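You operate a simulated robot arm through the tools that you are given. There is no shell and no other tool.

You are at the controls of a simulated two-armed robot. One attempt, no reset.

Task
Pick up the 280 um white filter from the service table with one hand, pass it to the other hand and put it on the test table top.
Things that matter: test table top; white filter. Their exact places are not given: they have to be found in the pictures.

The check looks at the end state, three seconds after you hand in, the way a careful person would. Anything else that was tipped, shoved, dropped, spilled or broken makes it a failure.

Robot
Two 7-joint arms with two-finger grippers on one trunk, on a base that moves. Base frame: it is fixed to the floor where the robot stands at the start and does not move with it; the origin is under the middle of the robot, x ahead of it, y to its left, z up; the surface under the hand at the start is at about z = 900. Readings come in mm, degrees, newtons and seconds.
The left shoulder is at the start at [31, 160, 1207], the right one opposite. With the tool pointing down near the work surface each hand reaches from about 260 to 720 mm from the robot's upright axis, wherever it stands, measured 20 degrees to its own side. Places, roughly: test table top (40x22 cm) [-3180, -120, 840]. Payload 2.45 kg a hand.
The TCP of each hand is the grasp point between the finger pads, 26 mm short of the fingertips. In the tool frame z runs along the fingers and y along their closing line. The gripper opens to 96 mm; its body begins 69 mm behind the TCP.
Orientation is that of the tool frame in the base frame, as [roll, pitch, yaw] about the fixed x, y, z axes, in that order (R = Rz(yaw) Ry(pitch) Rx(roll)). With the fingers straight down and closing along the base's y, the tool's x points along the base's -x, its y along +y and its z along -z.

Tools
- The arms move only by the tool apply_moves. It takes "left_increments", "right_increments" or both (then of equal length, played together; a hand with none holds still); each is a list that holds one entry, the list of rows, each a list of 6 numbers: the shift along the base's x, y, z in mm, then the turn, a rotation vector about the base's x, y, z in degrees. In form: [[[x, y, z, ax, ay, az], ...]]. A call has 1 to 20 rows; each row shifts and turns the commanded pose from where the row before left it. "left_gripper" and "right_gripper" are, for a hand that has rows, the opening, from 0 (shut) to 1 (fully open), set as the call begins (left out, the last holds). A row lasts 0.2 s, in which the tool goes at most 50 mm and 8.6 degrees; a call with a longer step from one row to the next is refused whole, and so is a gripper value outside its range. A pose out of reach is approached as far as the arm can. The call stops where the force on the tool passes 40 N (or 10 N more than at its start, if that is more) or the arm is blocked; 0.2 s more then pass. Each finger travels about 119.9 mm/s and halts on what it meets, pressing with about 37 N; the grip force reading is that of the motor and also rises with nothing between the fingers. The clock runs only during rows and for 0.2 s after the last one: add rows that do not move to give the fingers time. The reply holds the time, the measured pose of the TCP, the force on the tool along the base axes, the opening and the grip force, in the units named above and with some noise, with the torque about the TCP (base axes, N m) and any sound that the robot's microphone picked up.
- Cameras (640 x 400 px; columns grow to the right, rows downward): "scene" is now at [86.5, -10.5, 1697.5]; the picture's right is [-0.17, -0.99, -0.00], its down [-0.76, 0.13, -0.64] and it looks along [0.63, -0.10, -0.77] (base axes); focal length 264 px, centre (320, 200). "left" rides on the left gripper at [82, -3, -98] in its tool frame; the picture's right is [0.04, 1.00, 0.00], its down [-0.73, 0.03, -0.68] and it looks along [-0.68, 0.03, 0.73] (tool axes); focal length 256 px, centre (320, 200). "right" rides on the right gripper at [82, 3, -98] in its tool frame; the picture's right is [-0.04, 1.00, 0.00], its down [-0.73, -0.03, -0.68] and it looks along [-0.68, -0.03, 0.73] (tool axes); focal length 256 px, centre (320, 200).
- camera(camera): a new picture of that camera. The clock stands still meanwhile.
- raise_lower(by): moves the trunk up (or, below 0, down) by that many mm; the arms and the scene camera ride with it, the base frame stays. It gives what a move gives, with no picture.
- drive_base(legs): drives the robot by 1 to 6 legs, each [ahead, left, turn to the left] in mm, mm and degrees, along the robot's own axes; the way and the turn of a leg run together, so that a leg with both is an arc; at most 1500 mm and 180 degrees a leg. The arms and the cameras ride along, it lands a little off, and it stops where it bumps. It gives what a move gives.
- turn_head(pan, tilt): turns the head with the scene camera to pan (to the left, within 120 degrees either way) and tilt (down, from -29 to 69), counted from straight ahead of the robot (the tilt from the chest, where the trunk bows). It gives what a move gives.
- pixel_to_xyz(camera, pixels): for up to 12 pixels [column, row] of the newest picture of that camera ("zoom" is the newest enlarged one), the place [x, y, z] in the base frame of the surface seen there, good to about 2 mm, but the place of the scene camera against the robot may be out by one fixed shift of up to 25 mm in any direction. The clock stands still meanwhile.
- enlarge(camera, box): a new picture of the part [left, top, right, bottom] of that camera's present view, enlarged. The clock stands still meanwhile.
- sign_off(): hands the job in; it is judged then, once.

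Open the grippers and draw the arms clear of the work before you hand the job in, unless the task says otherwise.

The tools are called after ">>>" by a JSON object that holds its "method" and its "body". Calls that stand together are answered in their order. apply_moves: Moves the arms, as the interface text tells. Its arguments: {"type":"object","properties":{"left_increments":{"type":"array","items":{"type":"array","items":{"type":"array","items":{"type":"number"}}}},"left_gripper":{"type":"number"},"right_increments":{"type":"array","items":{"type":"array","items":{"type":"array","items":{"type":"number"}}}},"right_gripper":{"type":"number"}},"required":[]} The other tools are called the same way: raise_lower (by) moves the trunk up or down; drive_base (legs) drives the base; turn_head (pan, tilt) turns the head that bears the scene camera; camera (camera) takes a picture; pixel_to_xyz (camera, pixels) gives the place of the surface under pixels of a picture; enlarge (camera, box) takes an enlarged picture of a part of a camera's view; sign_off () hands the job in.

At the start:

```text
clock: 0.0
left_tcp_pos: [510.4, 108.4, 1127.3]
left_orientation: [-180.0, 0.0, -179.8]
left_force: [0.4, 0.8, -0.4]
left_wrist_torque: [-0.01, -0.01, 0.0]
left_opening: 96.2
left_grasp_force: 0.1
right_tcp_pos: [386.9, -234.6, 1153.1]
right_orientation: [179.9, 0.0, -179.9]
right_force: [0.4, 0.0, 0.6]
right_wrist_torque: [-0.02, -0.02, 0.0]
right_opening: 96.5
right_grasp_force: 0.1
trunk travel left (down, up): [-375.0, 192.0]
robot x, y, heading: [0.3, -1.8, -0.1]
head pan, tilt (commanded): [-9.5, 50.2]
```

scene: 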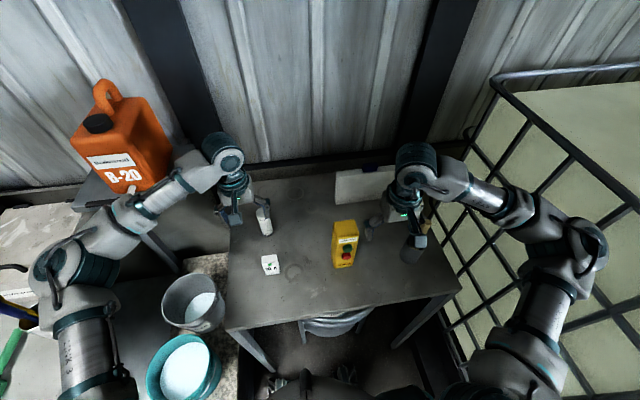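
right: 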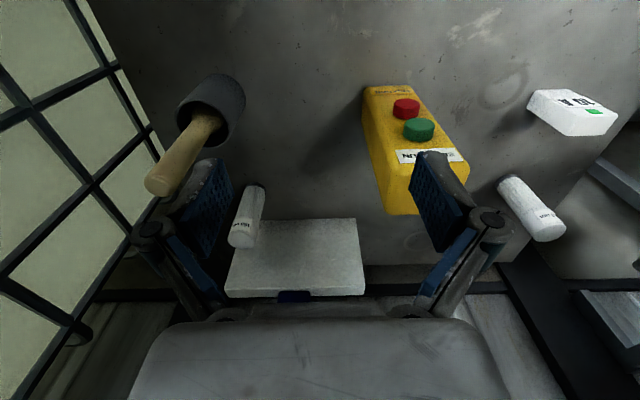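
left: 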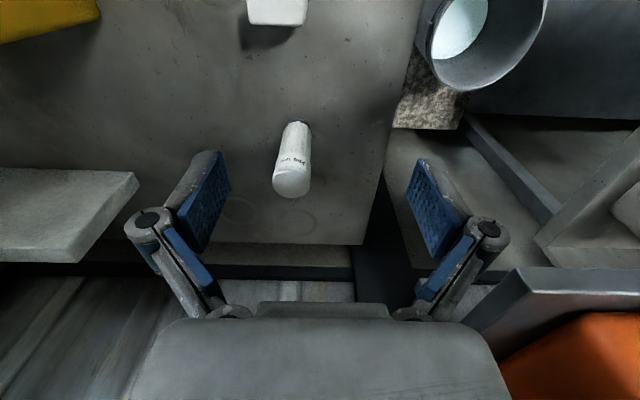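

The pictures show two white cylinders, one near the left hand (left picture ~(293,160)) and one near the right hand (right picture ~(246,215)), both with labels. I enlarge them to read which one is 280 um.

>>> {"method": "enlarge", "body": {"camera": "left", "box": [240, 100, 350, 210]}}

>>> {"method": "enlarge", "body": {"camera": "right", "box": [200, 170, 290, 260]}}

>>> {"method": "enlarge", "body": {"camera": "right", "box": [480, 150, 600, 260]}}

>>> {"method": "enlarge", "body": {"camera": "scene", "box": [220, 160, 460, 310]}}

```text
3.64 times, centred on (295, 155) of left
```

zoom: 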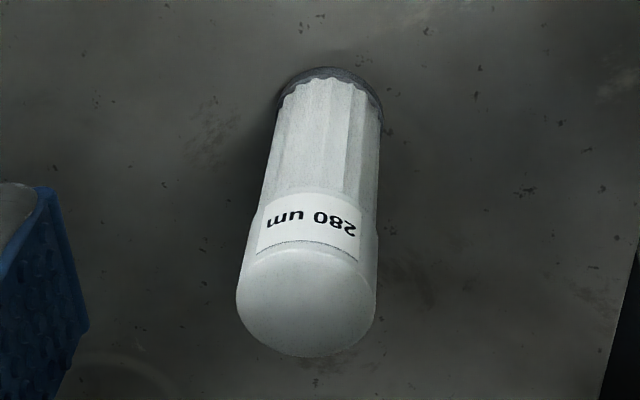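

```text
4.44 times, centred on (245, 215) of right
```

zoom: 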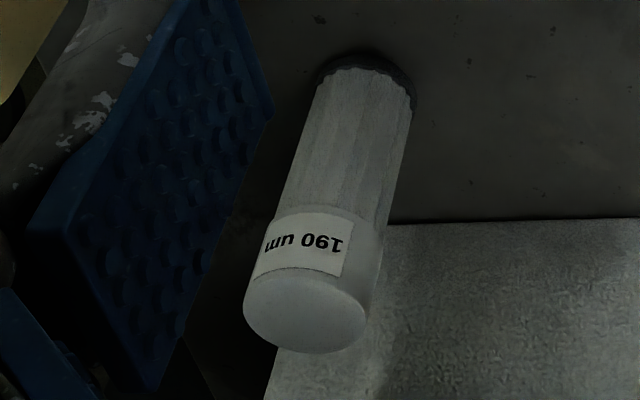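

```text
3.64 times, centred on (540, 205) of right
```

zoom: 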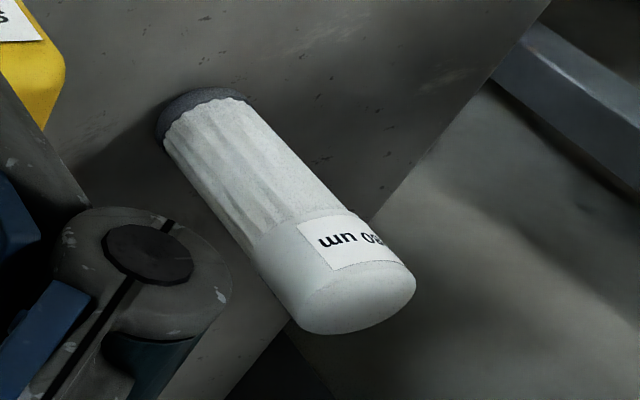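

```text
2.67 times, centred on (340, 235) of scene
```

zoom: 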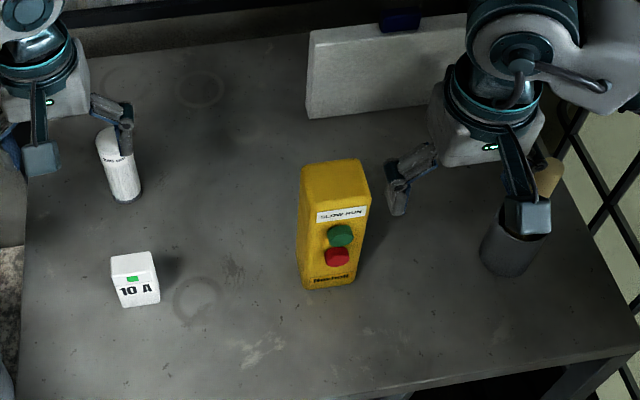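

The filter on the left reads "280 um"; the right one is 190 um. I measure points of the 280 um filter and the surrounding objects in the left picture.

>>> {"method": "pixel_to_xyz", "body": {"camera": "left", "pixels": [[291, 183], [291, 170], [275, 180], [310, 180], [295, 150], [298, 130], [297, 122], [340, 160], [250, 160], [278, 15], [260, 200], [360, 235]]}}

>>> {"method": "pixel_to_xyz", "body": {"camera": "scene", "pixels": [[264, 210], [267, 230], [270, 262], [270, 273], [345, 240], [345, 225], [300, 240], [410, 240], [360, 190], [240, 320], [450, 290], [235, 230]]}}

```text
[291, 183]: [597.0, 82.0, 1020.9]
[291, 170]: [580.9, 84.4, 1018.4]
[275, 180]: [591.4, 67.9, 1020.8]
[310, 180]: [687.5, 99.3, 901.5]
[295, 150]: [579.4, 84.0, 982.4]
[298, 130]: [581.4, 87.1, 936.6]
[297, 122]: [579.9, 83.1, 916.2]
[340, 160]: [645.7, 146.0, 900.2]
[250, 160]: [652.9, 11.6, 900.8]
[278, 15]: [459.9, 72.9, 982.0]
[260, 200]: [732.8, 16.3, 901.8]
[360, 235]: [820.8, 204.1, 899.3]
```

```text
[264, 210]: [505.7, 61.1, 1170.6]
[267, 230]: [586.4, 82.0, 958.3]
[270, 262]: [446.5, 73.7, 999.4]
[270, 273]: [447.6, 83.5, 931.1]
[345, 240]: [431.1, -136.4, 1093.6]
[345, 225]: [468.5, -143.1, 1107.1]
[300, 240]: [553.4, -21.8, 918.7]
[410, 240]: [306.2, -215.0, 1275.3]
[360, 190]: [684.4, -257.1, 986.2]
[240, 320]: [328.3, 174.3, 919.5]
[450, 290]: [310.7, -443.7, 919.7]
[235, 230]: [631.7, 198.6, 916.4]
```

The 280 um filter stands upright, bottom at z≈901 and top at z≈1021, front side at x≈580. I enlarge it again to measure its outline exactly.

>>> {"method": "enlarge", "body": {"camera": "left", "box": [240, 100, 350, 210]}}

>>> {"method": "pixel_to_xyz", "body": {"camera": "zoom", "pixels": [[305, 348], [300, 300], [242, 295], [370, 300], [305, 255], [258, 220], [372, 230], [290, 110], [370, 110], [325, 80], [330, 130], [282, 150]]}}

```text
3.64 times, centred on (295, 155) of left
```

zoom: 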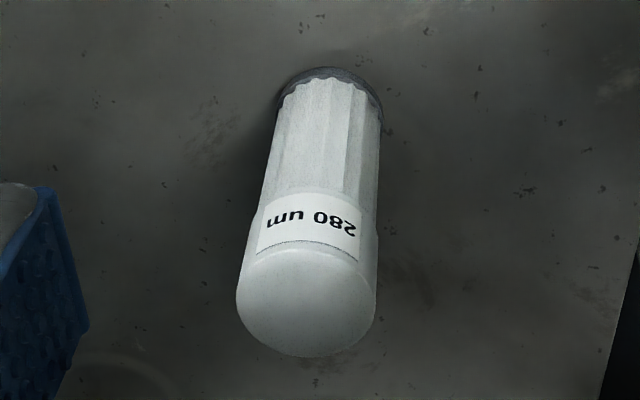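

```text
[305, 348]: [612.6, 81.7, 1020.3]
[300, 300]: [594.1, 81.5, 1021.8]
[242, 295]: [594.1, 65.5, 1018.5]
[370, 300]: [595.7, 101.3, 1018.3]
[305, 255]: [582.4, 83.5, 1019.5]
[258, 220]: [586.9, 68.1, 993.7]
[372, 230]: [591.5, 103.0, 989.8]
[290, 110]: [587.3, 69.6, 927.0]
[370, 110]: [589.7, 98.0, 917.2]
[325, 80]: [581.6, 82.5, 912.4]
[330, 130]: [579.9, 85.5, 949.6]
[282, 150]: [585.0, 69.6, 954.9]
```

The filter's axis is at about (598, 83.5), radius ≈19, z 901–1021. Before turning the left hand sideways I measure what's on the left side (canister, bucket) so that the left arm doesn't hit them.

>>> {"method": "pixel_to_xyz", "body": {"camera": "scene", "pixels": [[97, 122], [104, 88], [120, 95], [160, 120], [168, 165], [130, 185], [85, 175], [140, 220], [195, 285], [190, 360], [60, 215], [110, 280]]}}

>>> {"method": "pixel_to_xyz", "body": {"camera": "left", "pixels": [[575, 350], [530, 290], [470, 320], [480, 40], [430, 80], [600, 280], [500, 170], [385, 180]]}}

```text
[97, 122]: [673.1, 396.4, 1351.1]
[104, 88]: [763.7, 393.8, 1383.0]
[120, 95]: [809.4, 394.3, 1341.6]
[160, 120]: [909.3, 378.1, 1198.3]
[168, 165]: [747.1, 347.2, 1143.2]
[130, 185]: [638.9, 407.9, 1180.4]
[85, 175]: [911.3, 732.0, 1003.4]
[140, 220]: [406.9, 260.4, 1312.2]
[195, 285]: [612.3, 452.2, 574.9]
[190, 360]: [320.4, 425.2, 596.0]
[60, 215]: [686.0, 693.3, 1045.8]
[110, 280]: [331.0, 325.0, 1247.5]
```

```text
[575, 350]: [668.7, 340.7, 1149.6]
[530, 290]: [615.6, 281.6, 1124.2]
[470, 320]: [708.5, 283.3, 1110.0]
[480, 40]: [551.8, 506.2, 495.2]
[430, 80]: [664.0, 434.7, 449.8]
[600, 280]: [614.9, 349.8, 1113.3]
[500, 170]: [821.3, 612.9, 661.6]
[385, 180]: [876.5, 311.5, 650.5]
```

A shelf with the orange canister sits at x>612, y>280, z≈1120, so I'll come at the filter from behind-left: yaw the left hand −45° and tilt it 50°, so it grips the lower half and leaves the top free for the right hand. First I turn it in free air above the table.

>>> {"method": "apply_moves", "body": {"left_increments": [[[0, 4, 0, 0, 0, -7.5], [0, 4, 0, 0, 0, -7.5], [0, 4, 0, 0, 0, -7.5], [0, 4, 0, 0, 0, -7.5], [0, 4, 0, 0, 0, -7.5], [0, 4, 0, 0, 0, -7.5], [3, 4, 0, -5.89, -5.89, 0], [3, 4, 0, -5.89, -5.89, 0], [3, 4, 0, -5.89, -5.89, 0], [3, 4, 0, -5.89, -5.89, 0], [3, 4, 0, -5.89, -5.89, 0], [3, 2, 0, -5.89, -5.89, 0]]], "left_gripper": 1}}

```text
clock: 2.6
left_tcp_pos: [523.9, 156.1, 1128.1]
left_orientation: [-179.8, 50.3, 135.0]
left_force: [-0.5, 0.0, 0.2]
left_wrist_torque: [-0.01, 0.0, 0.02]
left_opening: 95.7
left_grasp_force: 0.1
right_tcp_pos: [383.5, -233.1, 1154.8]
right_orientation: [180.0, 0.1, -179.9]
right_force: [-1.1, -0.1, 0.7]
right_wrist_torque: [0.03, 0.03, -0.02]
right_opening: 96.0
right_grasp_force: 0.1
trunk travel left (down, up): [-375.0, 192.0]
robot x, y, heading: [-3.9, 3.2, -0.1]
head pan, tilt (commanded): [-9.5, 50.2]
```

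The hand turned as planned (TCP (524,156,1128), tool pointing ahead-right and down). I look at the left view to check centering on the filter.

>>> {"method": "camera", "body": {"camera": "left"}}

>>> {"method": "camera", "body": {"camera": "scene"}}

```text
taken
```

left: 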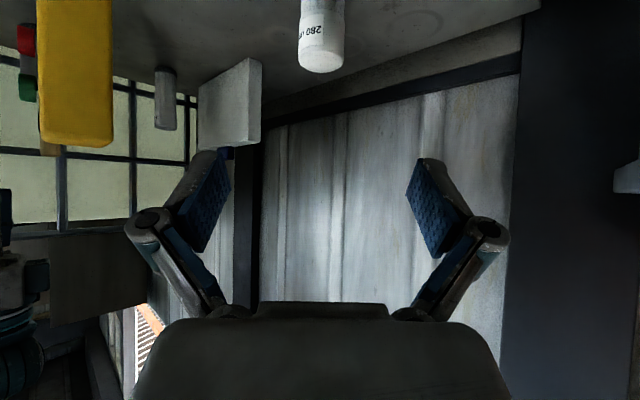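

```text
taken
```

scene: 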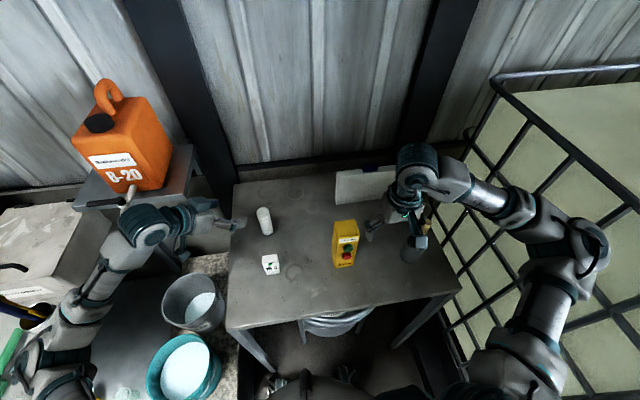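

In the left view the filter is at (322,35) near the centre column; I measure it from this new pose to check consistency.

>>> {"method": "pixel_to_xyz", "body": {"camera": "left", "pixels": [[302, 60], [321, 64], [341, 60], [321, 50], [322, 10], [303, 10], [341, 10], [321, 70], [400, 20], [150, 10]]}}

>>> {"method": "enlarge", "body": {"camera": "left", "box": [270, 0, 370, 90]}}

```text
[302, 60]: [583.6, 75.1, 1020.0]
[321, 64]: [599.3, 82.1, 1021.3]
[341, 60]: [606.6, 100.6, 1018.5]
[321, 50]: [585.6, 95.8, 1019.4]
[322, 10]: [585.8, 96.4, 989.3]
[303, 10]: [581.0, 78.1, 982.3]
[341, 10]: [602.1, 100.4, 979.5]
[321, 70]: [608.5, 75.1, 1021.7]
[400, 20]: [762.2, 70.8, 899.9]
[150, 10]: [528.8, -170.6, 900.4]
```

```text
4.44 times, centred on (320, 45) of left
```

zoom: 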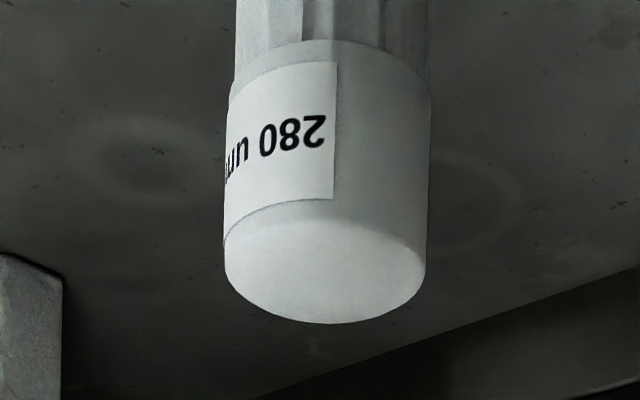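

The filter's axis agrees at ≈(598,83.5). I lower the hand along z to the pre-approach point 130 mm behind the filter along the tool axis and read the pose.

>>> {"method": "apply_moves", "body": {"left_increments": [[[0, 0, -24, 0, 0, 0], [0, 0, -24, 0, 0, 0], [0, 0, -24, 0, 0, 0], [0, 0, -25, 0, 0, 0], [0, 0, 0, 0, 0, 0]]], "left_gripper": 1}}

>>> {"method": "camera", "body": {"camera": "left"}}

>>> {"method": "camera", "body": {"camera": "scene"}}

```text
clock: 3.8
left_tcp_pos: [525.4, 156.5, 1030.8]
left_orientation: [-179.9, 50.1, 135.1]
left_force: [0.4, -0.7, -0.7]
left_wrist_torque: [0.01, -0.01, -0.01]
left_opening: 96.1
left_grasp_force: 0.1
right_tcp_pos: [382.7, -233.5, 1154.6]
right_orientation: [179.8, 0.2, -180.0]
right_force: [0.7, -0.2, 0.5]
right_wrist_torque: [0.02, 0.04, 0.01]
right_opening: 96.0
right_grasp_force: 0.1
trunk travel left (down, up): [-375.0, 192.0]
robot x, y, heading: [-0.3, 2.0, -0.1]
head pan, tilt (commanded): [-9.5, 50.2]
```

```text
taken
```

left: 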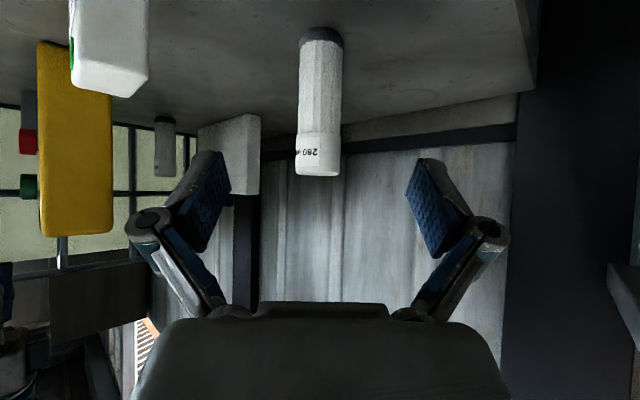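

```text
taken
```

scene: 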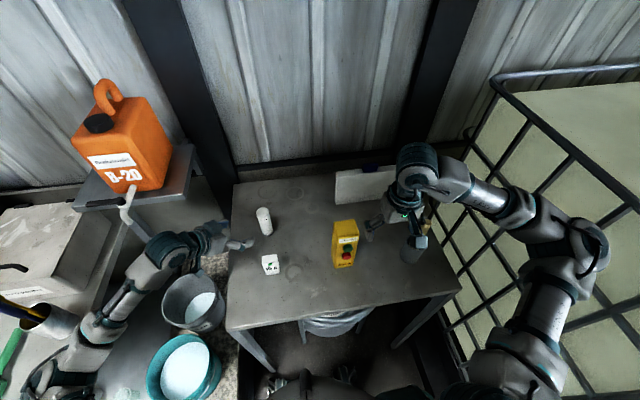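

The filter lies at columns 300–342, midway between the fingertips (213 and 430). I advance along the tool axis in two stages; first about 60% of the way.

>>> {"method": "apply_moves", "body": {"left_increments": [[[9.1, -9.1, -10.6, 0, 0, 0], [9.1, -9.1, -10.6, 0, 0, 0], [9.1, -9.1, -10.6, 0, 0, 0], [9.1, -9.1, -10.6, 0, 0, 0], [9.1, -9.1, -10.6, 0, 0, 0], [0, 0, 0, 0, 0, 0]]], "left_gripper": 1}}

>>> {"method": "camera", "body": {"camera": "left"}}

>>> {"method": "pixel_to_xyz", "body": {"camera": "left", "pixels": [[300, 110], [320, 110], [338, 110], [320, 190], [320, 60], [400, 60], [240, 60]]}}

```text
clock: 5.2
left_tcp_pos: [570.5, 111.1, 977.7]
left_orientation: [-179.8, 50.0, 135.1]
left_force: [-0.2, -0.7, 0.3]
left_wrist_torque: [-0.02, 0.04, 0.0]
left_opening: 96.2
left_grasp_force: 0.1
right_tcp_pos: [384.1, -235.1, 1154.5]
right_orientation: [179.9, 0.1, 180.0]
right_force: [0.0, 0.7, -0.1]
right_wrist_torque: [0.03, 0.03, -0.04]
right_opening: 96.0
right_grasp_force: 0.0
trunk travel left (down, up): [-375.0, 192.0]
robot x, y, heading: [0.5, 3.1, 0.1]
head pan, tilt (commanded): [-9.5, 50.2]
```

```text
taken
```

left: 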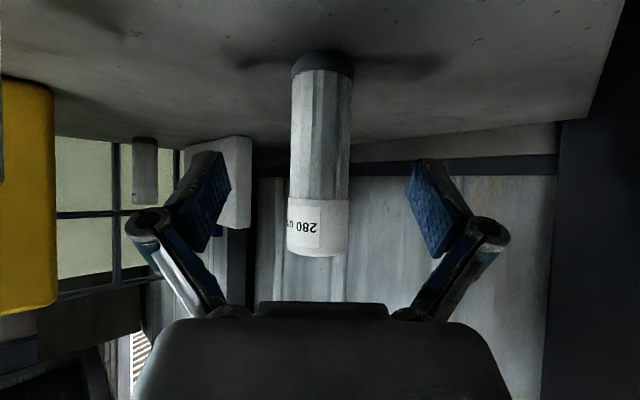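

```text
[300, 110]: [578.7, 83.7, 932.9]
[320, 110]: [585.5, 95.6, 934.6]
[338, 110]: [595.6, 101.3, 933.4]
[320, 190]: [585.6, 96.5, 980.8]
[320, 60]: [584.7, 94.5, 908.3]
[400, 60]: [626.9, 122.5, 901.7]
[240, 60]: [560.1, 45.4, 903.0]
```

The filter stays centred between the pads (front at (585.5,95.6)). I advance the last ~45 mm along the tool axis, stopping about 4 mm short of the axis to keep the palm off the filter's top.

>>> {"method": "apply_moves", "body": {"left_increments": [[[6.2, -6.2, -7.3, 0, 0, 0], [6.2, -6.2, -7.3, 0, 0, 0], [6.2, -6.2, -7.3, 0, 0, 0], [6.2, -6.2, -7.3, 0, 0, 0], [0, 0, 0, 0, 0, 0]]], "left_gripper": 1}}

>>> {"method": "camera", "body": {"camera": "left"}}

>>> {"method": "enlarge", "body": {"camera": "scene", "box": [200, 170, 320, 290]}}

```text
clock: 6.4
left_tcp_pos: [595.2, 85.7, 948.6]
left_orientation: [-179.9, 50.0, 135.1]
left_force: [1.4, 0.0, 0.1]
left_wrist_torque: [-0.01, 0.01, -0.02]
left_opening: 96.4
left_grasp_force: 0.1
right_tcp_pos: [383.9, -234.7, 1154.8]
right_orientation: [179.9, 0.1, 180.0]
right_force: [0.4, 0.3, -0.2]
right_wrist_torque: [0.01, 0.0, -0.02]
right_opening: 96.1
right_grasp_force: 0.1
trunk travel left (down, up): [-375.0, 192.0]
robot x, y, heading: [-1.7, 0.4, -0.1]
head pan, tilt (commanded): [-9.5, 50.2]
```

```text
taken
```

left: 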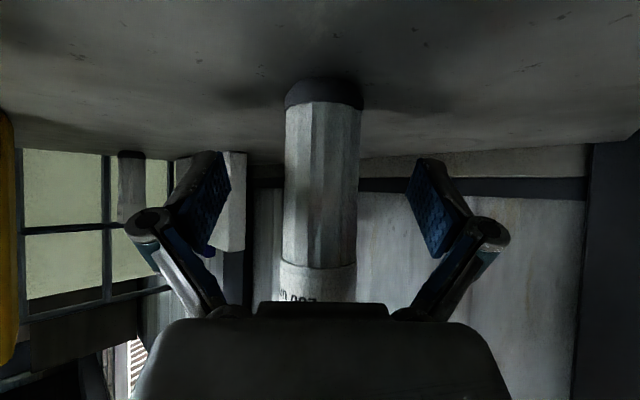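

```text
3.33 times, centred on (260, 230) of scene
```

zoom: 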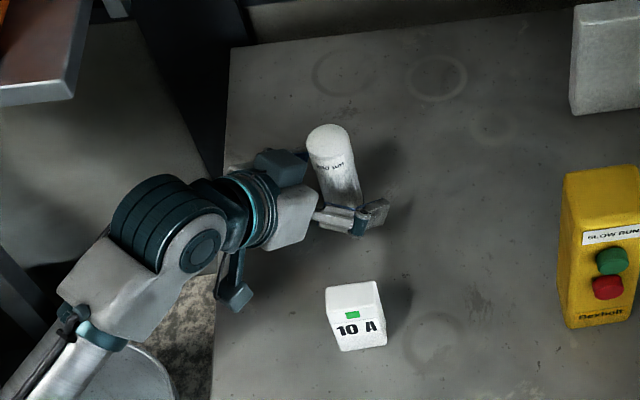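

The filter stands between the open fingers with no contact and the palm is clear of its top. I close the left gripper.

>>> {"method": "apply_moves", "body": {"left_increments": [[[0, 0, 0, 0, 0, 0], [0, 0, 0, 0, 0, 0], [0, 0, 0, 0, 0, 0], [0, 0, 0, 0, 0, 0], [0, 0, 0, 0, 0, 0]]], "left_gripper": 0}}

>>> {"method": "camera", "body": {"camera": "left"}}

```text
clock: 7.6
left_tcp_pos: [595.1, 85.5, 947.7]
left_orientation: [-179.9, 50.1, 135.1]
left_force: [1.9, -0.3, 3.5]
left_wrist_torque: [0.02, -0.09, -0.03]
left_opening: 37.8
left_grasp_force: 36.7
right_tcp_pos: [384.2, -233.5, 1155.4]
right_orientation: [179.9, 0.1, 179.9]
right_force: [0.3, -0.4, 0.4]
right_wrist_torque: [0.02, 0.0, -0.01]
right_opening: 96.1
right_grasp_force: 0.0
trunk travel left (down, up): [-375.0, 192.0]
robot x, y, heading: [2.3, 1.8, 0.1]
head pan, tilt (commanded): [-9.5, 50.2]
```

```text
taken
```

left: 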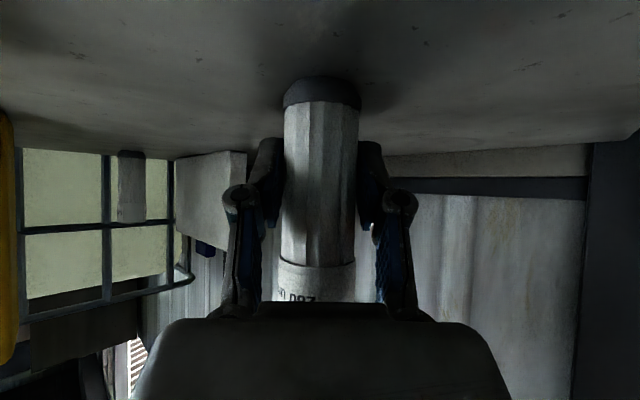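

The grip holds (opening 37.8 mm, 36.7 N). I lift the filter straight up 150 mm.

>>> {"method": "apply_moves", "body": {"left_increments": [[[0, 0, 8, 0, 0, 0], [0, 0, 16, 0, 0, 0], [0, 0, 25, 0, 0, 0], [0, 0, 30, 0, 0, 0], [0, 0, 30, 0, 0, 0], [0, 0, 30, 0, 0, 0], [0, 0, 20, 0, 0, 0], [0, 0, 0, 0, 0, 0]]], "left_gripper": 0}}

>>> {"method": "camera", "body": {"camera": "left"}}

>>> {"method": "camera", "body": {"camera": "scene"}}

```text
clock: 9.4
left_tcp_pos: [596.0, 84.1, 1108.5]
left_orientation: [-179.8, 50.1, 135.2]
left_force: [-0.1, 0.2, -1.1]
left_wrist_torque: [-0.03, -0.01, -0.01]
left_opening: 38.0
left_grasp_force: 37.2
right_tcp_pos: [385.0, -234.4, 1154.6]
right_orientation: [179.9, 0.1, -180.0]
right_force: [-0.5, 0.3, 0.6]
right_wrist_torque: [-0.01, 0.01, 0.03]
right_opening: 95.8
right_grasp_force: 0.0
trunk travel left (down, up): [-375.0, 192.0]
robot x, y, heading: [-1.6, -0.6, 0.1]
head pan, tilt (commanded): [-9.5, 50.2]
```

```text
taken
```

left: 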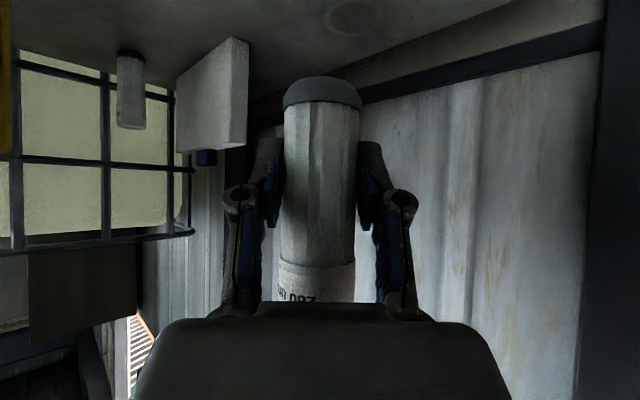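

```text
taken
```

scene: 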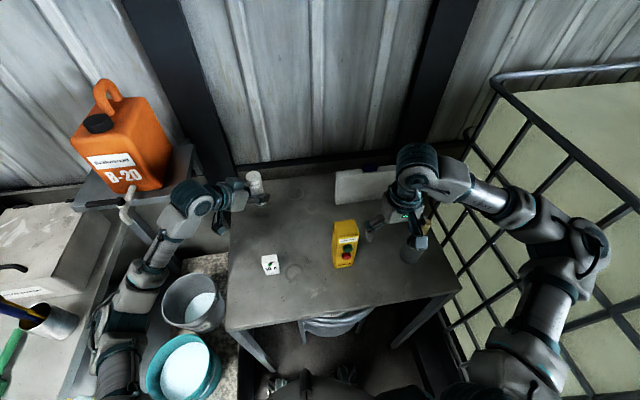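

The filter came up upright in the left grip (dark base visible at (321,92)). I now bring the left hand over the open middle of the table while yawing it another −45°, and meanwhile raise the right hand and yaw it +90° so that its fingers close along x.

>>> {"method": "apply_moves", "body": {"left_increments": [[[-12, -5, 3, 0, 0, -3.75], [-12, -5, 3, 0, 0, -3.75], [-12, -5, 2, 0, 0, -3.75], [-12, -5, 2, 0, 0, -3.75], [-12, -5, 2, 0, 0, -3.75], [-12, -5, 2, 0, 0, -3.75], [-12, -5, 2, 0, 0, -3.75], [-12, -5, 2, 0, 0, -3.75], [-12, -5, 2, 0, 0, -3.75], [-12, -5, 2, 0, 0, -3.75], [-12, -5, 1, 0, 0, -3.75], [-12, -5, 1, 0, 0, -3.75]]], "right_increments": [[[0, 0, 9, 0, 0, 7.5], [0, 0, 9, 0, 0, 7.5], [0, 0, 9, 0, 0, 7.5], [0, 0, 9, 0, 0, 7.5], [0, 0, 9, 0, 0, 7.5], [0, 0, 9, 0, 0, 7.5], [0, 0, 9, 0, 0, 7.5], [0, 0, 9, 0, 0, 7.5], [0, 0, 9, 0, 0, 7.5], [0, 0, 9, 0, 0, 7.5], [0, 0, 9, 0, 0, 7.5], [0, 0, 9, 0, 0, 7.5]]], "left_gripper": 0, "right_gripper": 1}}

>>> {"method": "camera", "body": {"camera": "scene"}}

>>> {"method": "camera", "body": {"camera": "right"}}

>>> {"method": "camera", "body": {"camera": "left"}}

```text
clock: 12.0
left_tcp_pos: [450.3, 26.4, 1131.6]
left_orientation: [-179.8, 50.3, 90.0]
left_force: [-0.3, -0.1, -0.7]
left_wrist_torque: [0.0, -0.02, 0.03]
left_opening: 38.0
left_grasp_force: 36.8
right_tcp_pos: [287.3, -145.4, 1231.3]
right_orientation: [179.8, 0.1, -90.0]
right_force: [-0.2, -0.2, -1.0]
right_wrist_torque: [0.02, -0.03, 0.0]
right_opening: 96.0
right_grasp_force: 0.1
right hand out of reach, approached as far as the arm can: row 9, 10, 11, 12
trunk travel left (down, up): [-375.0, 192.0]
robot x, y, heading: [-2.3, 1.1, -0.1]
head pan, tilt (commanded): [-9.5, 50.2]
```

```text
taken
```

scene: 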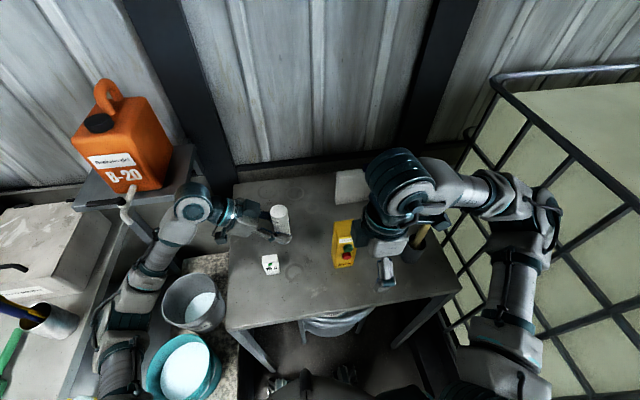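

```text
taken
```

right: 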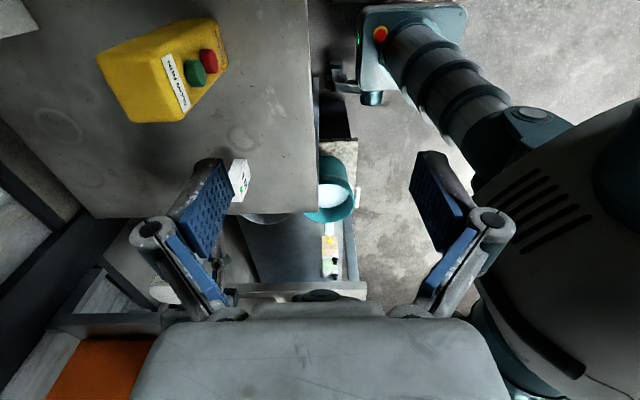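

```text
taken
```

left: 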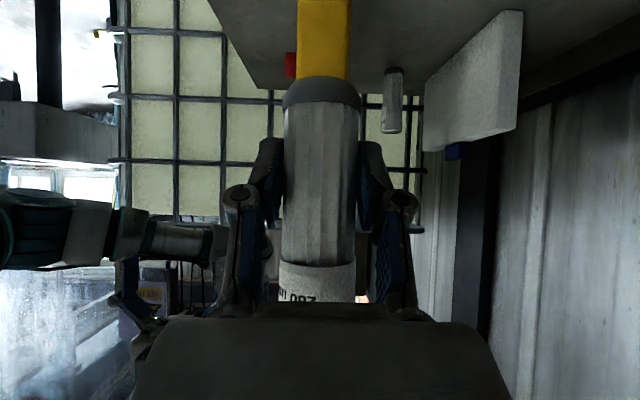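

The left hand is well placed, but the right hand ran out of reach while turning (now at (287,-145,1231), orientation right). It needs lower targets relative to its shoulder, so I raise the trunk 150 mm and then bring the hands down again.

>>> {"method": "raise_lower", "body": {"by": 150}}

>>> {"method": "camera", "body": {"camera": "scene"}}

```text
clock: 13.8
left_tcp_pos: [453.1, 26.5, 1281.4]
left_orientation: [-179.8, 50.1, 90.3]
left_force: [-0.1, -0.2, -1.5]
left_wrist_torque: [0.01, -0.05, 0.01]
left_opening: 37.8
left_grasp_force: 36.9
right_tcp_pos: [283.0, -146.7, 1384.8]
right_orientation: [-178.9, 0.1, -90.2]
right_force: [-0.1, 0.3, -0.7]
right_wrist_torque: [-0.04, -0.02, 0.01]
right_opening: 96.1
right_grasp_force: 0.0
trunk travel left (down, up): [-525.0, 42.0]
robot x, y, heading: [-1.2, 2.2, -0.2]
head pan, tilt (commanded): [-9.5, 50.2]
```

```text
taken
```

scene: 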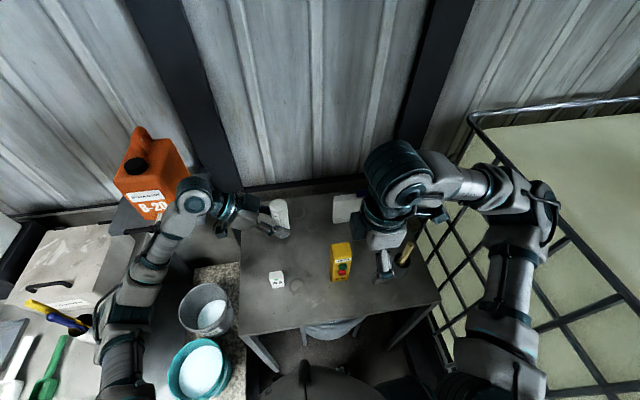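

Trunk is up. I lower the right hand a little to see where its commanded pose stands (watching for a jump), leaving the left still.

>>> {"method": "apply_moves", "body": {"right_increments": [[[0, 0, -20, 0, 0, 0], [0, 0, -20, 0, 0, 0], [0, 0, 0, 0, 0, 0]]], "right_gripper": 1}}

```text
clock: 14.6
left_tcp_pos: [450.9, 25.1, 1282.9]
left_orientation: [-179.8, 50.1, 90.2]
left_force: [0.5, 0.0, -0.2]
left_wrist_torque: [0.0, 0.01, 0.01]
left_opening: 38.0
left_grasp_force: 37.0
right_tcp_pos: [282.6, -146.1, 1346.1]
right_orientation: [-179.0, 0.3, -90.2]
right_force: [-0.5, -0.2, -0.4]
right_wrist_torque: [0.02, 0.02, -0.03]
right_opening: 96.0
right_grasp_force: 0.0
trunk travel left (down, up): [-525.0, 42.0]
robot x, y, heading: [1.7, -1.4, -0.1]
head pan, tilt (commanded): [-9.5, 50.2]
```

The right hand's commands continue from its actual pose. Now I lower the left hand 150 mm and bring the right hand to a waypoint forward and lower at about (380,-100,1290).

>>> {"method": "apply_moves", "body": {"left_increments": [[[0, 0, -15, 0, 0, 0], [0, 0, -15, 0, 0, 0], [0, 0, -15, 0, 0, 0], [0, 0, -15, 0, 0, 0], [0, 0, -15, 0, 0, 0], [0, 0, -15, 0, 0, 0], [0, 0, -15, 0, 0, 0], [0, 0, -15, 0, 0, 0], [0, 0, -15, 0, 0, 0], [0, 0, -15, 0, 0, 0]]], "right_increments": [[[10, 4, -6, 0, 0, 0], [10, 4, -6, 0, 0, 0], [10, 4, -6, 0, 0, 0], [10, 4, -6, 0, 0, 0], [10, 5, -6, 0, 0, 0], [10, 5, -5, 0, 0, 0], [10, 5, -5, 0, 0, 0], [10, 5, -5, 0, 0, 0], [10, 5, -5, 0, 0, 0], [8, 5, -5, 0, 0, 0]]], "left_gripper": 0, "right_gripper": 1}}

>>> {"method": "camera", "body": {"camera": "right"}}

>>> {"method": "camera", "body": {"camera": "scene"}}

```text
clock: 16.8
left_tcp_pos: [452.3, 26.3, 1131.8]
left_orientation: [-179.8, 50.1, 90.2]
left_force: [0.3, -0.1, 0.3]
left_wrist_torque: [-0.01, 0.02, 0.01]
left_opening: 37.9
left_grasp_force: 36.8
right_tcp_pos: [336.3, -75.5, 1289.5]
right_orientation: [-179.1, 0.0, -90.3]
right_force: [0.5, 0.5, -0.2]
right_wrist_torque: [0.01, -0.03, 0.01]
right_opening: 95.9
right_grasp_force: 0.1
right hand out of reach, approached as far as the arm can: row 3, 4, 5, 6, 7, 8, 9, 10
trunk travel left (down, up): [-525.0, 42.0]
robot x, y, heading: [-2.2, -0.5, 0.2]
head pan, tilt (commanded): [-9.5, 50.2]
```

```text
taken
```

right: 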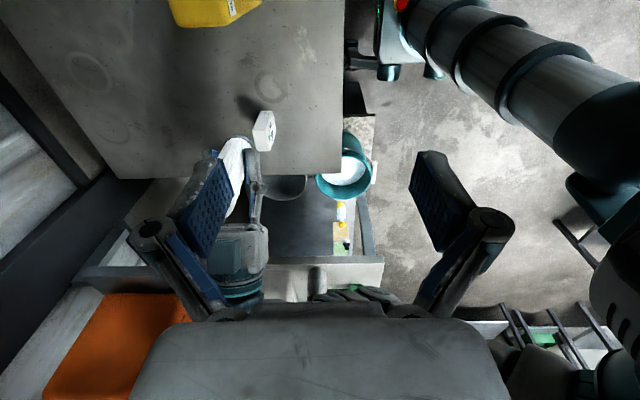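

```text
taken
```

scene: 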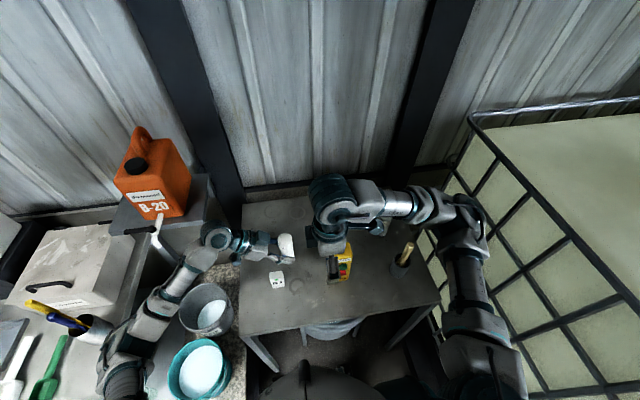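

The right hand again hit its limit at (336,-75,1290) with a straight-down tool at this yaw. I test whether tilting it 30° toward the left (fingers pointing left-down) frees it, and then move it ahead.

>>> {"method": "apply_moves", "body": {"right_increments": [[[0, 0, 0, 7.5, 0, 0], [0, 0, 0, 7.5, 0, 0], [0, 0, 0, 7.5, 0, 0], [0, 0, 0, 7.5, 0, 0], [0, 0, 0, 0, 0, 0]]], "right_gripper": 1}}

>>> {"method": "apply_moves", "body": {"right_increments": [[[10, -4, 0, 0, 0, 0], [10, -4, 0, 0, 0, 0], [10, -4, 0, 0, 0, 0], [10, -4, 0, 0, 0, 0], [10, -4, 0, 0, 0, 0], [10, -4, 0, 0, 0, 0], [0, 0, 0, 0, 0, 0]]], "right_gripper": 1}}

>>> {"method": "camera", "body": {"camera": "scene"}}

```text
clock: 17.9
left_tcp_pos: [452.2, 27.5, 1131.2]
left_orientation: [-179.9, 50.2, 90.2]
left_force: [-0.5, 0.3, -0.8]
left_wrist_torque: [0.0, -0.01, -0.03]
left_opening: 37.8
left_grasp_force: 37.2
right_tcp_pos: [328.8, -40.9, 1301.6]
right_orientation: [-179.1, 22.7, -90.1]
right_force: [-0.3, 0.6, 0.5]
right_wrist_torque: [0.03, 0.01, -0.02]
right_opening: 96.2
right_grasp_force: 0.0
right hand out of reach, approached as far as the arm can: row 1, 2, 4
trunk travel left (down, up): [-525.0, 42.0]
robot x, y, heading: [-1.5, -1.6, 0.0]
head pan, tilt (commanded): [-9.5, 50.2]
```

```text
clock: 19.6
left_tcp_pos: [452.5, 26.7, 1132.3]
left_orientation: [-179.9, 50.1, 90.2]
left_force: [-0.1, 0.6, -0.4]
left_wrist_torque: [0.03, 0.02, 0.0]
left_opening: 37.7
left_grasp_force: 37.4
right_tcp_pos: [328.0, -42.0, 1301.8]
right_orientation: [-179.1, 22.7, -90.2]
right_force: [0.4, -0.1, -0.8]
right_wrist_torque: [-0.03, 0.01, -0.02]
right_opening: 96.3
right_grasp_force: 0.1
right hand out of reach, approached as far as the arm can: row 1, 2, 3, 4, 5, 6
trunk travel left (down, up): [-525.0, 42.0]
robot x, y, heading: [0.7, 0.2, -0.2]
head pan, tilt (commanded): [-9.5, 50.2]
```

```text
taken
```

scene: 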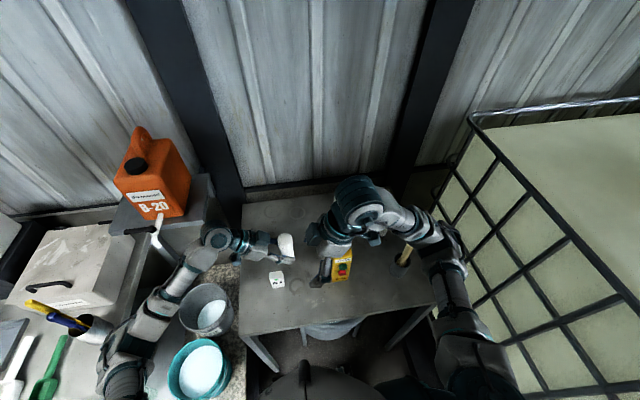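

The right hand is caught at a joint limit in this posture. I unwind it: yaw back −45° while moving away to the right, to re-approach the way the left arm did (tilt first, then yaw).

>>> {"method": "apply_moves", "body": {"right_increments": [[[5, -12, 0, 0, 0, -7.5], [5, -12, 0, 0, 0, -7.5], [5, -12, 0, 0, 0, -7.5], [5, -12, 0, 0, 0, -7.5], [5, -12, 0, 0, 0, -7.5], [5, -12, 0, 0, 0, -7.5], [5, -12, 0, 0, 0, 0], [5, -12, 0, 0, 0, 0], [0, 0, 0, 0, 0, 0]]], "right_gripper": 1}}

>>> {"method": "camera", "body": {"camera": "scene"}}

```text
clock: 21.6
left_tcp_pos: [452.5, 24.4, 1132.5]
left_orientation: [-179.9, 50.1, 90.1]
left_force: [-0.1, 0.4, -1.6]
left_wrist_torque: [-0.03, 0.01, -0.04]
left_opening: 37.8
left_grasp_force: 36.7
right_tcp_pos: [367.0, -138.3, 1300.5]
right_orientation: [-179.1, 22.6, -135.2]
right_force: [0.1, -1.4, 0.5]
right_wrist_torque: [-0.03, 0.0, 0.01]
right_opening: 96.1
right_grasp_force: 0.1
trunk travel left (down, up): [-525.0, 42.0]
robot x, y, heading: [-1.5, 0.0, 0.0]
head pan, tilt (commanded): [-9.5, 50.2]
```

```text
taken
```

scene: 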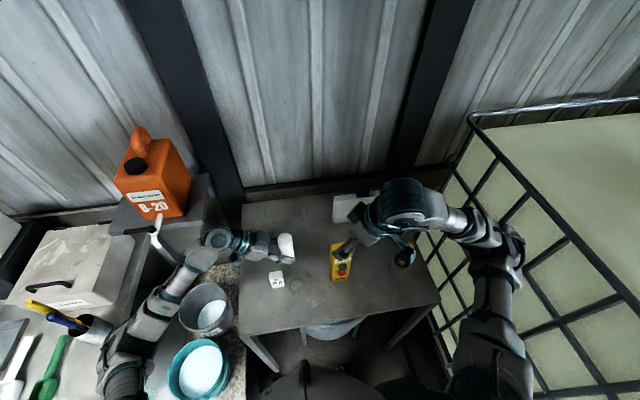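

It is free again at (367,-138,1300), yaw −135°. I move it ahead and lower to about (450,-138,1220), then yaw toward −90° in steps to see where the limit begins.

>>> {"method": "apply_moves", "body": {"right_increments": [[[12, 0, -11, 0, 0, 0], [12, 0, -11, 0, 0, 0], [12, 0, -11, 0, 0, 0], [12, 0, -11, 0, 0, 0], [12, 0, -12, 0, 0, 0], [12, 0, -12, 0, 0, 0], [12, 0, -12, 0, 0, 0], [0, 0, 0, 0, 0, 0]]], "right_gripper": 1}}

>>> {"method": "apply_moves", "body": {"right_increments": [[[0, 0, 0, 0, 0, 7.5], [0, 0, 0, 0, 0, 7.5], [0, 0, 0, 0, 0, 7.5], [0, 0, 0, 0, 0, 7.5], [0, 0, 0, 0, 0, 7.5], [0, 0, 0, 0, 0, 7.5], [0, 0, 0, 0, 0, 0]]], "right_gripper": 1}}

```text
clock: 23.4
left_tcp_pos: [452.0, 24.8, 1133.1]
left_orientation: [-179.8, 50.1, 90.2]
left_force: [0.2, -0.3, 0.4]
left_wrist_torque: [0.0, 0.01, 0.0]
left_opening: 37.9
left_grasp_force: 36.9
right_tcp_pos: [452.8, -138.4, 1221.3]
right_orientation: [-179.1, 22.8, -135.2]
right_force: [0.1, 0.5, 0.6]
right_wrist_torque: [0.03, 0.0, -0.01]
right_opening: 96.2
right_grasp_force: 0.1
trunk travel left (down, up): [-525.0, 42.0]
robot x, y, heading: [-2.1, 0.2, -0.0]
head pan, tilt (commanded): [-9.5, 50.2]
```

```text
clock: 24.9
left_tcp_pos: [452.7, 25.4, 1131.9]
left_orientation: [-179.8, 50.1, 90.2]
left_force: [-1.3, -0.4, 0.0]
left_wrist_torque: [0.02, 0.0, -0.01]
left_opening: 38.0
left_grasp_force: 36.8
right_tcp_pos: [452.6, -138.9, 1220.5]
right_orientation: [-179.0, 22.7, -120.4]
right_force: [0.4, -0.2, 1.0]
right_wrist_torque: [-0.02, 0.0, 0.0]
right_opening: 96.0
right_grasp_force: 0.1
right hand out of reach, approached as far as the arm can: row 3, 4, 5, 6
trunk travel left (down, up): [-525.0, 42.0]
robot x, y, heading: [2.7, 0.1, 0.0]
head pan, tilt (commanded): [-9.5, 50.2]
```

The right hand's yaw limit depends on where the target lies: nearer and more to the left frees it. I shift the left hand with the filter closer to the robot and a bit left, to about (345,50,1132), and look whether it stays in reach.

>>> {"method": "apply_moves", "body": {"left_increments": [[[-12, 3, 0, 0, 0, 0], [-12, 3, 0, 0, 0, 0], [-12, 3, 0, 0, 0, 0], [-12, 3, 0, 0, 0, 0], [-12, 3, 0, 0, 0, 0], [-12, 3, 0, 0, 0, 0], [-12, 3, 0, 0, 0, 0], [-12, 3, 0, 0, 0, 0], [-12, 3, 0, 0, 0, 0], [0, 0, 0, 0, 0, 0]]], "left_gripper": 0}}

>>> {"method": "camera", "body": {"camera": "scene"}}

```text
clock: 27.1
left_tcp_pos: [344.0, 53.4, 1132.3]
left_orientation: [-179.8, 50.2, 90.1]
left_force: [0.3, -0.8, 0.1]
left_wrist_torque: [0.02, -0.01, -0.02]
left_opening: 38.1
left_grasp_force: 36.9
right_tcp_pos: [451.2, -138.3, 1220.4]
right_orientation: [-179.1, 22.7, -120.3]
right_force: [-0.4, -0.6, 0.9]
right_wrist_torque: [0.0, 0.01, -0.02]
right_opening: 96.3
right_grasp_force: 0.1
trunk travel left (down, up): [-525.0, 42.0]
robot x, y, heading: [2.8, -1.0, -0.1]
head pan, tilt (commanded): [-9.5, 50.2]
```

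```text
taken
```

scene: 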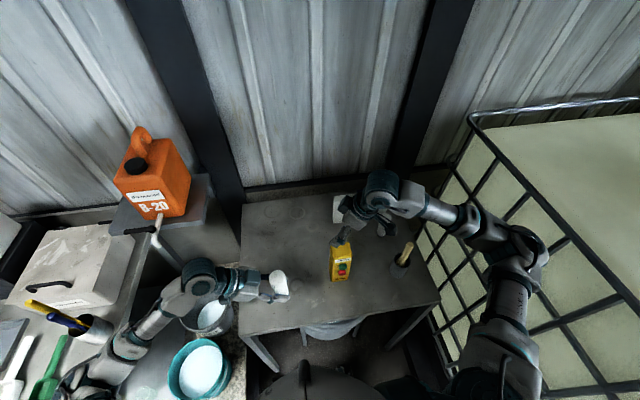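

The left hand is still in reach and the filter's axis is now at about (344,50), top ≈1205. I bring the right hand up and over toward (344,-60,1290) and then finish its yaw to −90° and untilt it.

>>> {"method": "apply_moves", "body": {"right_increments": [[[-10.7, 7.8, 9, 0, 0, 0], [-10.7, 7.8, 9, 0, 0, 0], [-10.7, 7.8, 9, 0, 0, 0], [-10.7, 7.8, 9, 0, 0, 0], [-10.7, 7.8, 9, 0, 0, 0], [-10.7, 7.8, 9, 0, 0, 0], [-10.7, 7.8, 8, 0, 0, 0], [-10.7, 7.8, 8, 0, 0, 0], [-10.7, 7.8, 0, 0, 0, 0], [-10.7, 7.8, 0, 0, 0, 0], [0, 0, 0, 0, 0, 0]]], "right_gripper": 1}}

>>> {"method": "apply_moves", "body": {"right_increments": [[[0, 0, 0, 0, 0, 7.5], [0, 0, 0, 0, 0, 7.5], [0, 0, 0, 0, 0, 7.5], [0, 0, 0, 0, 0, 7.5], [0, 0, 0, 0, 0, 0]]], "right_gripper": 1}}

>>> {"method": "camera", "body": {"camera": "scene"}}

>>> {"method": "camera", "body": {"camera": "right"}}

```text
clock: 29.6
left_tcp_pos: [343.6, 54.4, 1131.1]
left_orientation: [-179.8, 50.2, 90.2]
left_force: [-0.8, 0.5, -0.2]
left_wrist_torque: [0.0, 0.01, -0.01]
left_opening: 37.7
left_grasp_force: 37.5
right_tcp_pos: [345.3, -58.1, 1290.1]
right_orientation: [-179.2, 22.7, -120.2]
right_force: [-0.2, 0.2, -0.3]
right_wrist_torque: [-0.02, -0.02, 0.03]
right_opening: 95.9
right_grasp_force: 0.0
trunk travel left (down, up): [-525.0, 42.0]
robot x, y, heading: [-0.7, -3.5, 0.2]
head pan, tilt (commanded): [-9.5, 50.2]
```

```text
clock: 30.8
left_tcp_pos: [344.0, 53.4, 1129.9]
left_orientation: [-179.8, 50.1, 90.2]
left_force: [0.0, 0.1, 0.3]
left_wrist_torque: [0.06, -0.02, 0.0]
left_opening: 37.8
left_grasp_force: 37.0
right_tcp_pos: [344.8, -60.0, 1290.4]
right_orientation: [-179.1, 22.7, -97.7]
right_force: [-0.7, 1.1, -0.2]
right_wrist_torque: [0.0, 0.0, -0.04]
right_opening: 96.1
right_grasp_force: 0.1
right hand out of reach, approached as far as the arm can: row 4
trunk travel left (down, up): [-525.0, 42.0]
robot x, y, heading: [-0.1, 1.2, -0.2]
head pan, tilt (commanded): [-9.5, 50.2]
```

```text
taken
```

scene: 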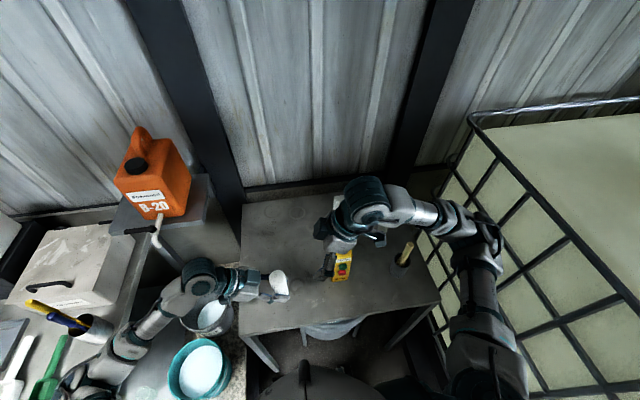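

```text
taken
```

right: 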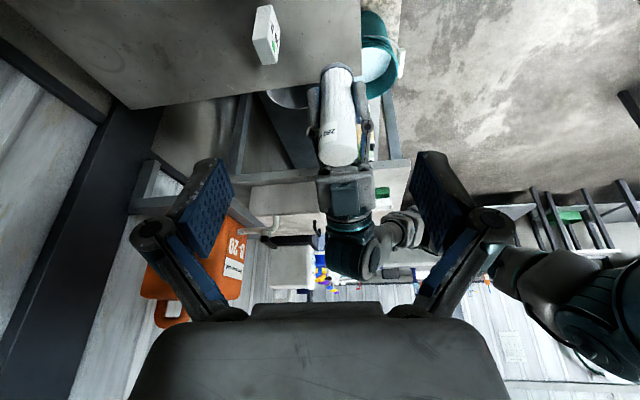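

The right camera now sees the filter top at (338,145) between its open fingers. I move it left to y≈-5 (still above), finish the yaw, and take out the tilt.

>>> {"method": "apply_moves", "body": {"right_increments": [[[0, 12, 2, 0, 0, 0], [0, 12, 2, 0, 0, 0], [0, 12, 2, 0, 0, 0], [0, 12, 2, 0, 0, 0], [0, 7, 2, 0, 0, 0], [0, 0, 0, 0, 0, 3.8], [0, 0, 0, 0, 0, 3.8], [0, 0, 0, 0, 0, 0]]], "right_gripper": 1}}

>>> {"method": "apply_moves", "body": {"right_increments": [[[0, 0, 0, -5.6, 0, 0], [0, 0, 0, -5.6, 0, 0], [0, 0, 0, -5.6, 0, 0], [0, 0, 0, -5.6, 0, 0], [0, 0, 0, 0, 0, 0]]], "right_gripper": 1}}

>>> {"method": "camera", "body": {"camera": "right"}}

>>> {"method": "camera", "body": {"camera": "scene"}}

```text
clock: 32.5
left_tcp_pos: [344.2, 54.3, 1130.3]
left_orientation: [-179.8, 50.1, 90.3]
left_force: [0.3, -0.2, -0.7]
left_wrist_torque: [0.03, 0.01, 0.02]
left_opening: 37.7
left_grasp_force: 36.9
right_tcp_pos: [340.2, -0.5, 1302.8]
right_orientation: [-179.0, 22.3, -90.4]
right_force: [0.4, 0.2, -0.3]
right_wrist_torque: [0.0, 0.02, -0.01]
right_opening: 96.1
right_grasp_force: 0.1
right hand out of reach, approached as far as the arm can: row 7
trunk travel left (down, up): [-525.0, 42.0]
robot x, y, heading: [-0.1, 0.1, -0.1]
head pan, tilt (commanded): [-9.5, 50.2]
```

```text
clock: 33.8
left_tcp_pos: [344.4, 55.1, 1131.7]
left_orientation: [-179.9, 50.1, 90.2]
left_force: [0.3, -0.4, -0.9]
left_wrist_torque: [0.04, 0.0, -0.01]
left_opening: 37.9
left_grasp_force: 37.1
right_tcp_pos: [340.2, -2.3, 1302.0]
right_orientation: [-179.1, 0.1, -90.2]
right_force: [-0.5, -0.3, 0.9]
right_wrist_torque: [0.0, 0.02, 0.03]
right_opening: 96.0
right_grasp_force: 0.1
trunk travel left (down, up): [-525.0, 42.0]
robot x, y, heading: [-0.0, 2.8, 0.3]
head pan, tilt (commanded): [-9.5, 50.2]
```

```text
taken
```

right: 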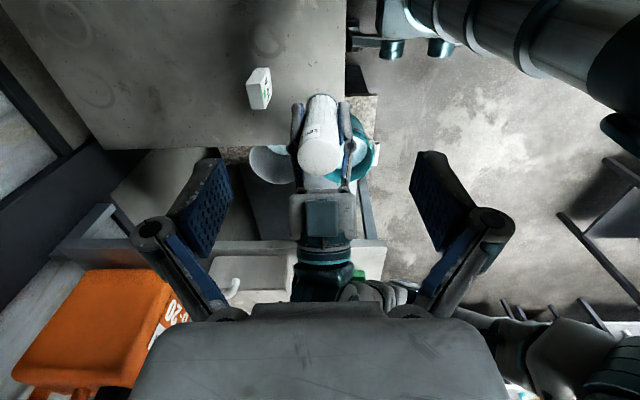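

```text
taken
```

scene: 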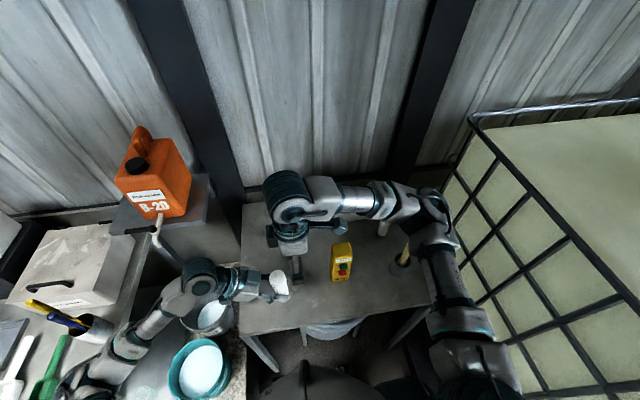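

The right hand is now vertical at yaw −90° over (340,-2,1302), and the filter's top shows at (320,155). I measure the filter in this picture.

>>> {"method": "enlarge", "body": {"camera": "right", "box": [260, 80, 390, 220]}}

>>> {"method": "pixel_to_xyz", "body": {"camera": "right", "pixels": [[302, 155], [322, 155], [341, 155], [320, 170], [320, 145], [320, 120], [306, 115], [335, 115], [321, 100], [297, 125], [346, 125], [320, 205]]}}

```text
2.86 times, centred on (325, 150) of right
```

zoom: 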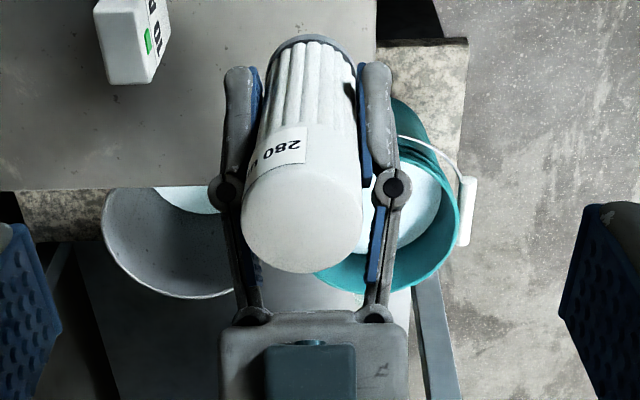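

```text
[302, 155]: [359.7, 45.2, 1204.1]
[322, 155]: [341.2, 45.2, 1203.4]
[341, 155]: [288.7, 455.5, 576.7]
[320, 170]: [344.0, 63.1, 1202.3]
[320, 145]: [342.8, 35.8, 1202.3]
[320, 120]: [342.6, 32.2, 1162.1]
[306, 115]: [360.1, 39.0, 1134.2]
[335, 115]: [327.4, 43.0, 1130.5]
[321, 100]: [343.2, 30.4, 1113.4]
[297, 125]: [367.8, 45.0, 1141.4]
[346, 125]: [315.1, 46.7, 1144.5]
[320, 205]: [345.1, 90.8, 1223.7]
```

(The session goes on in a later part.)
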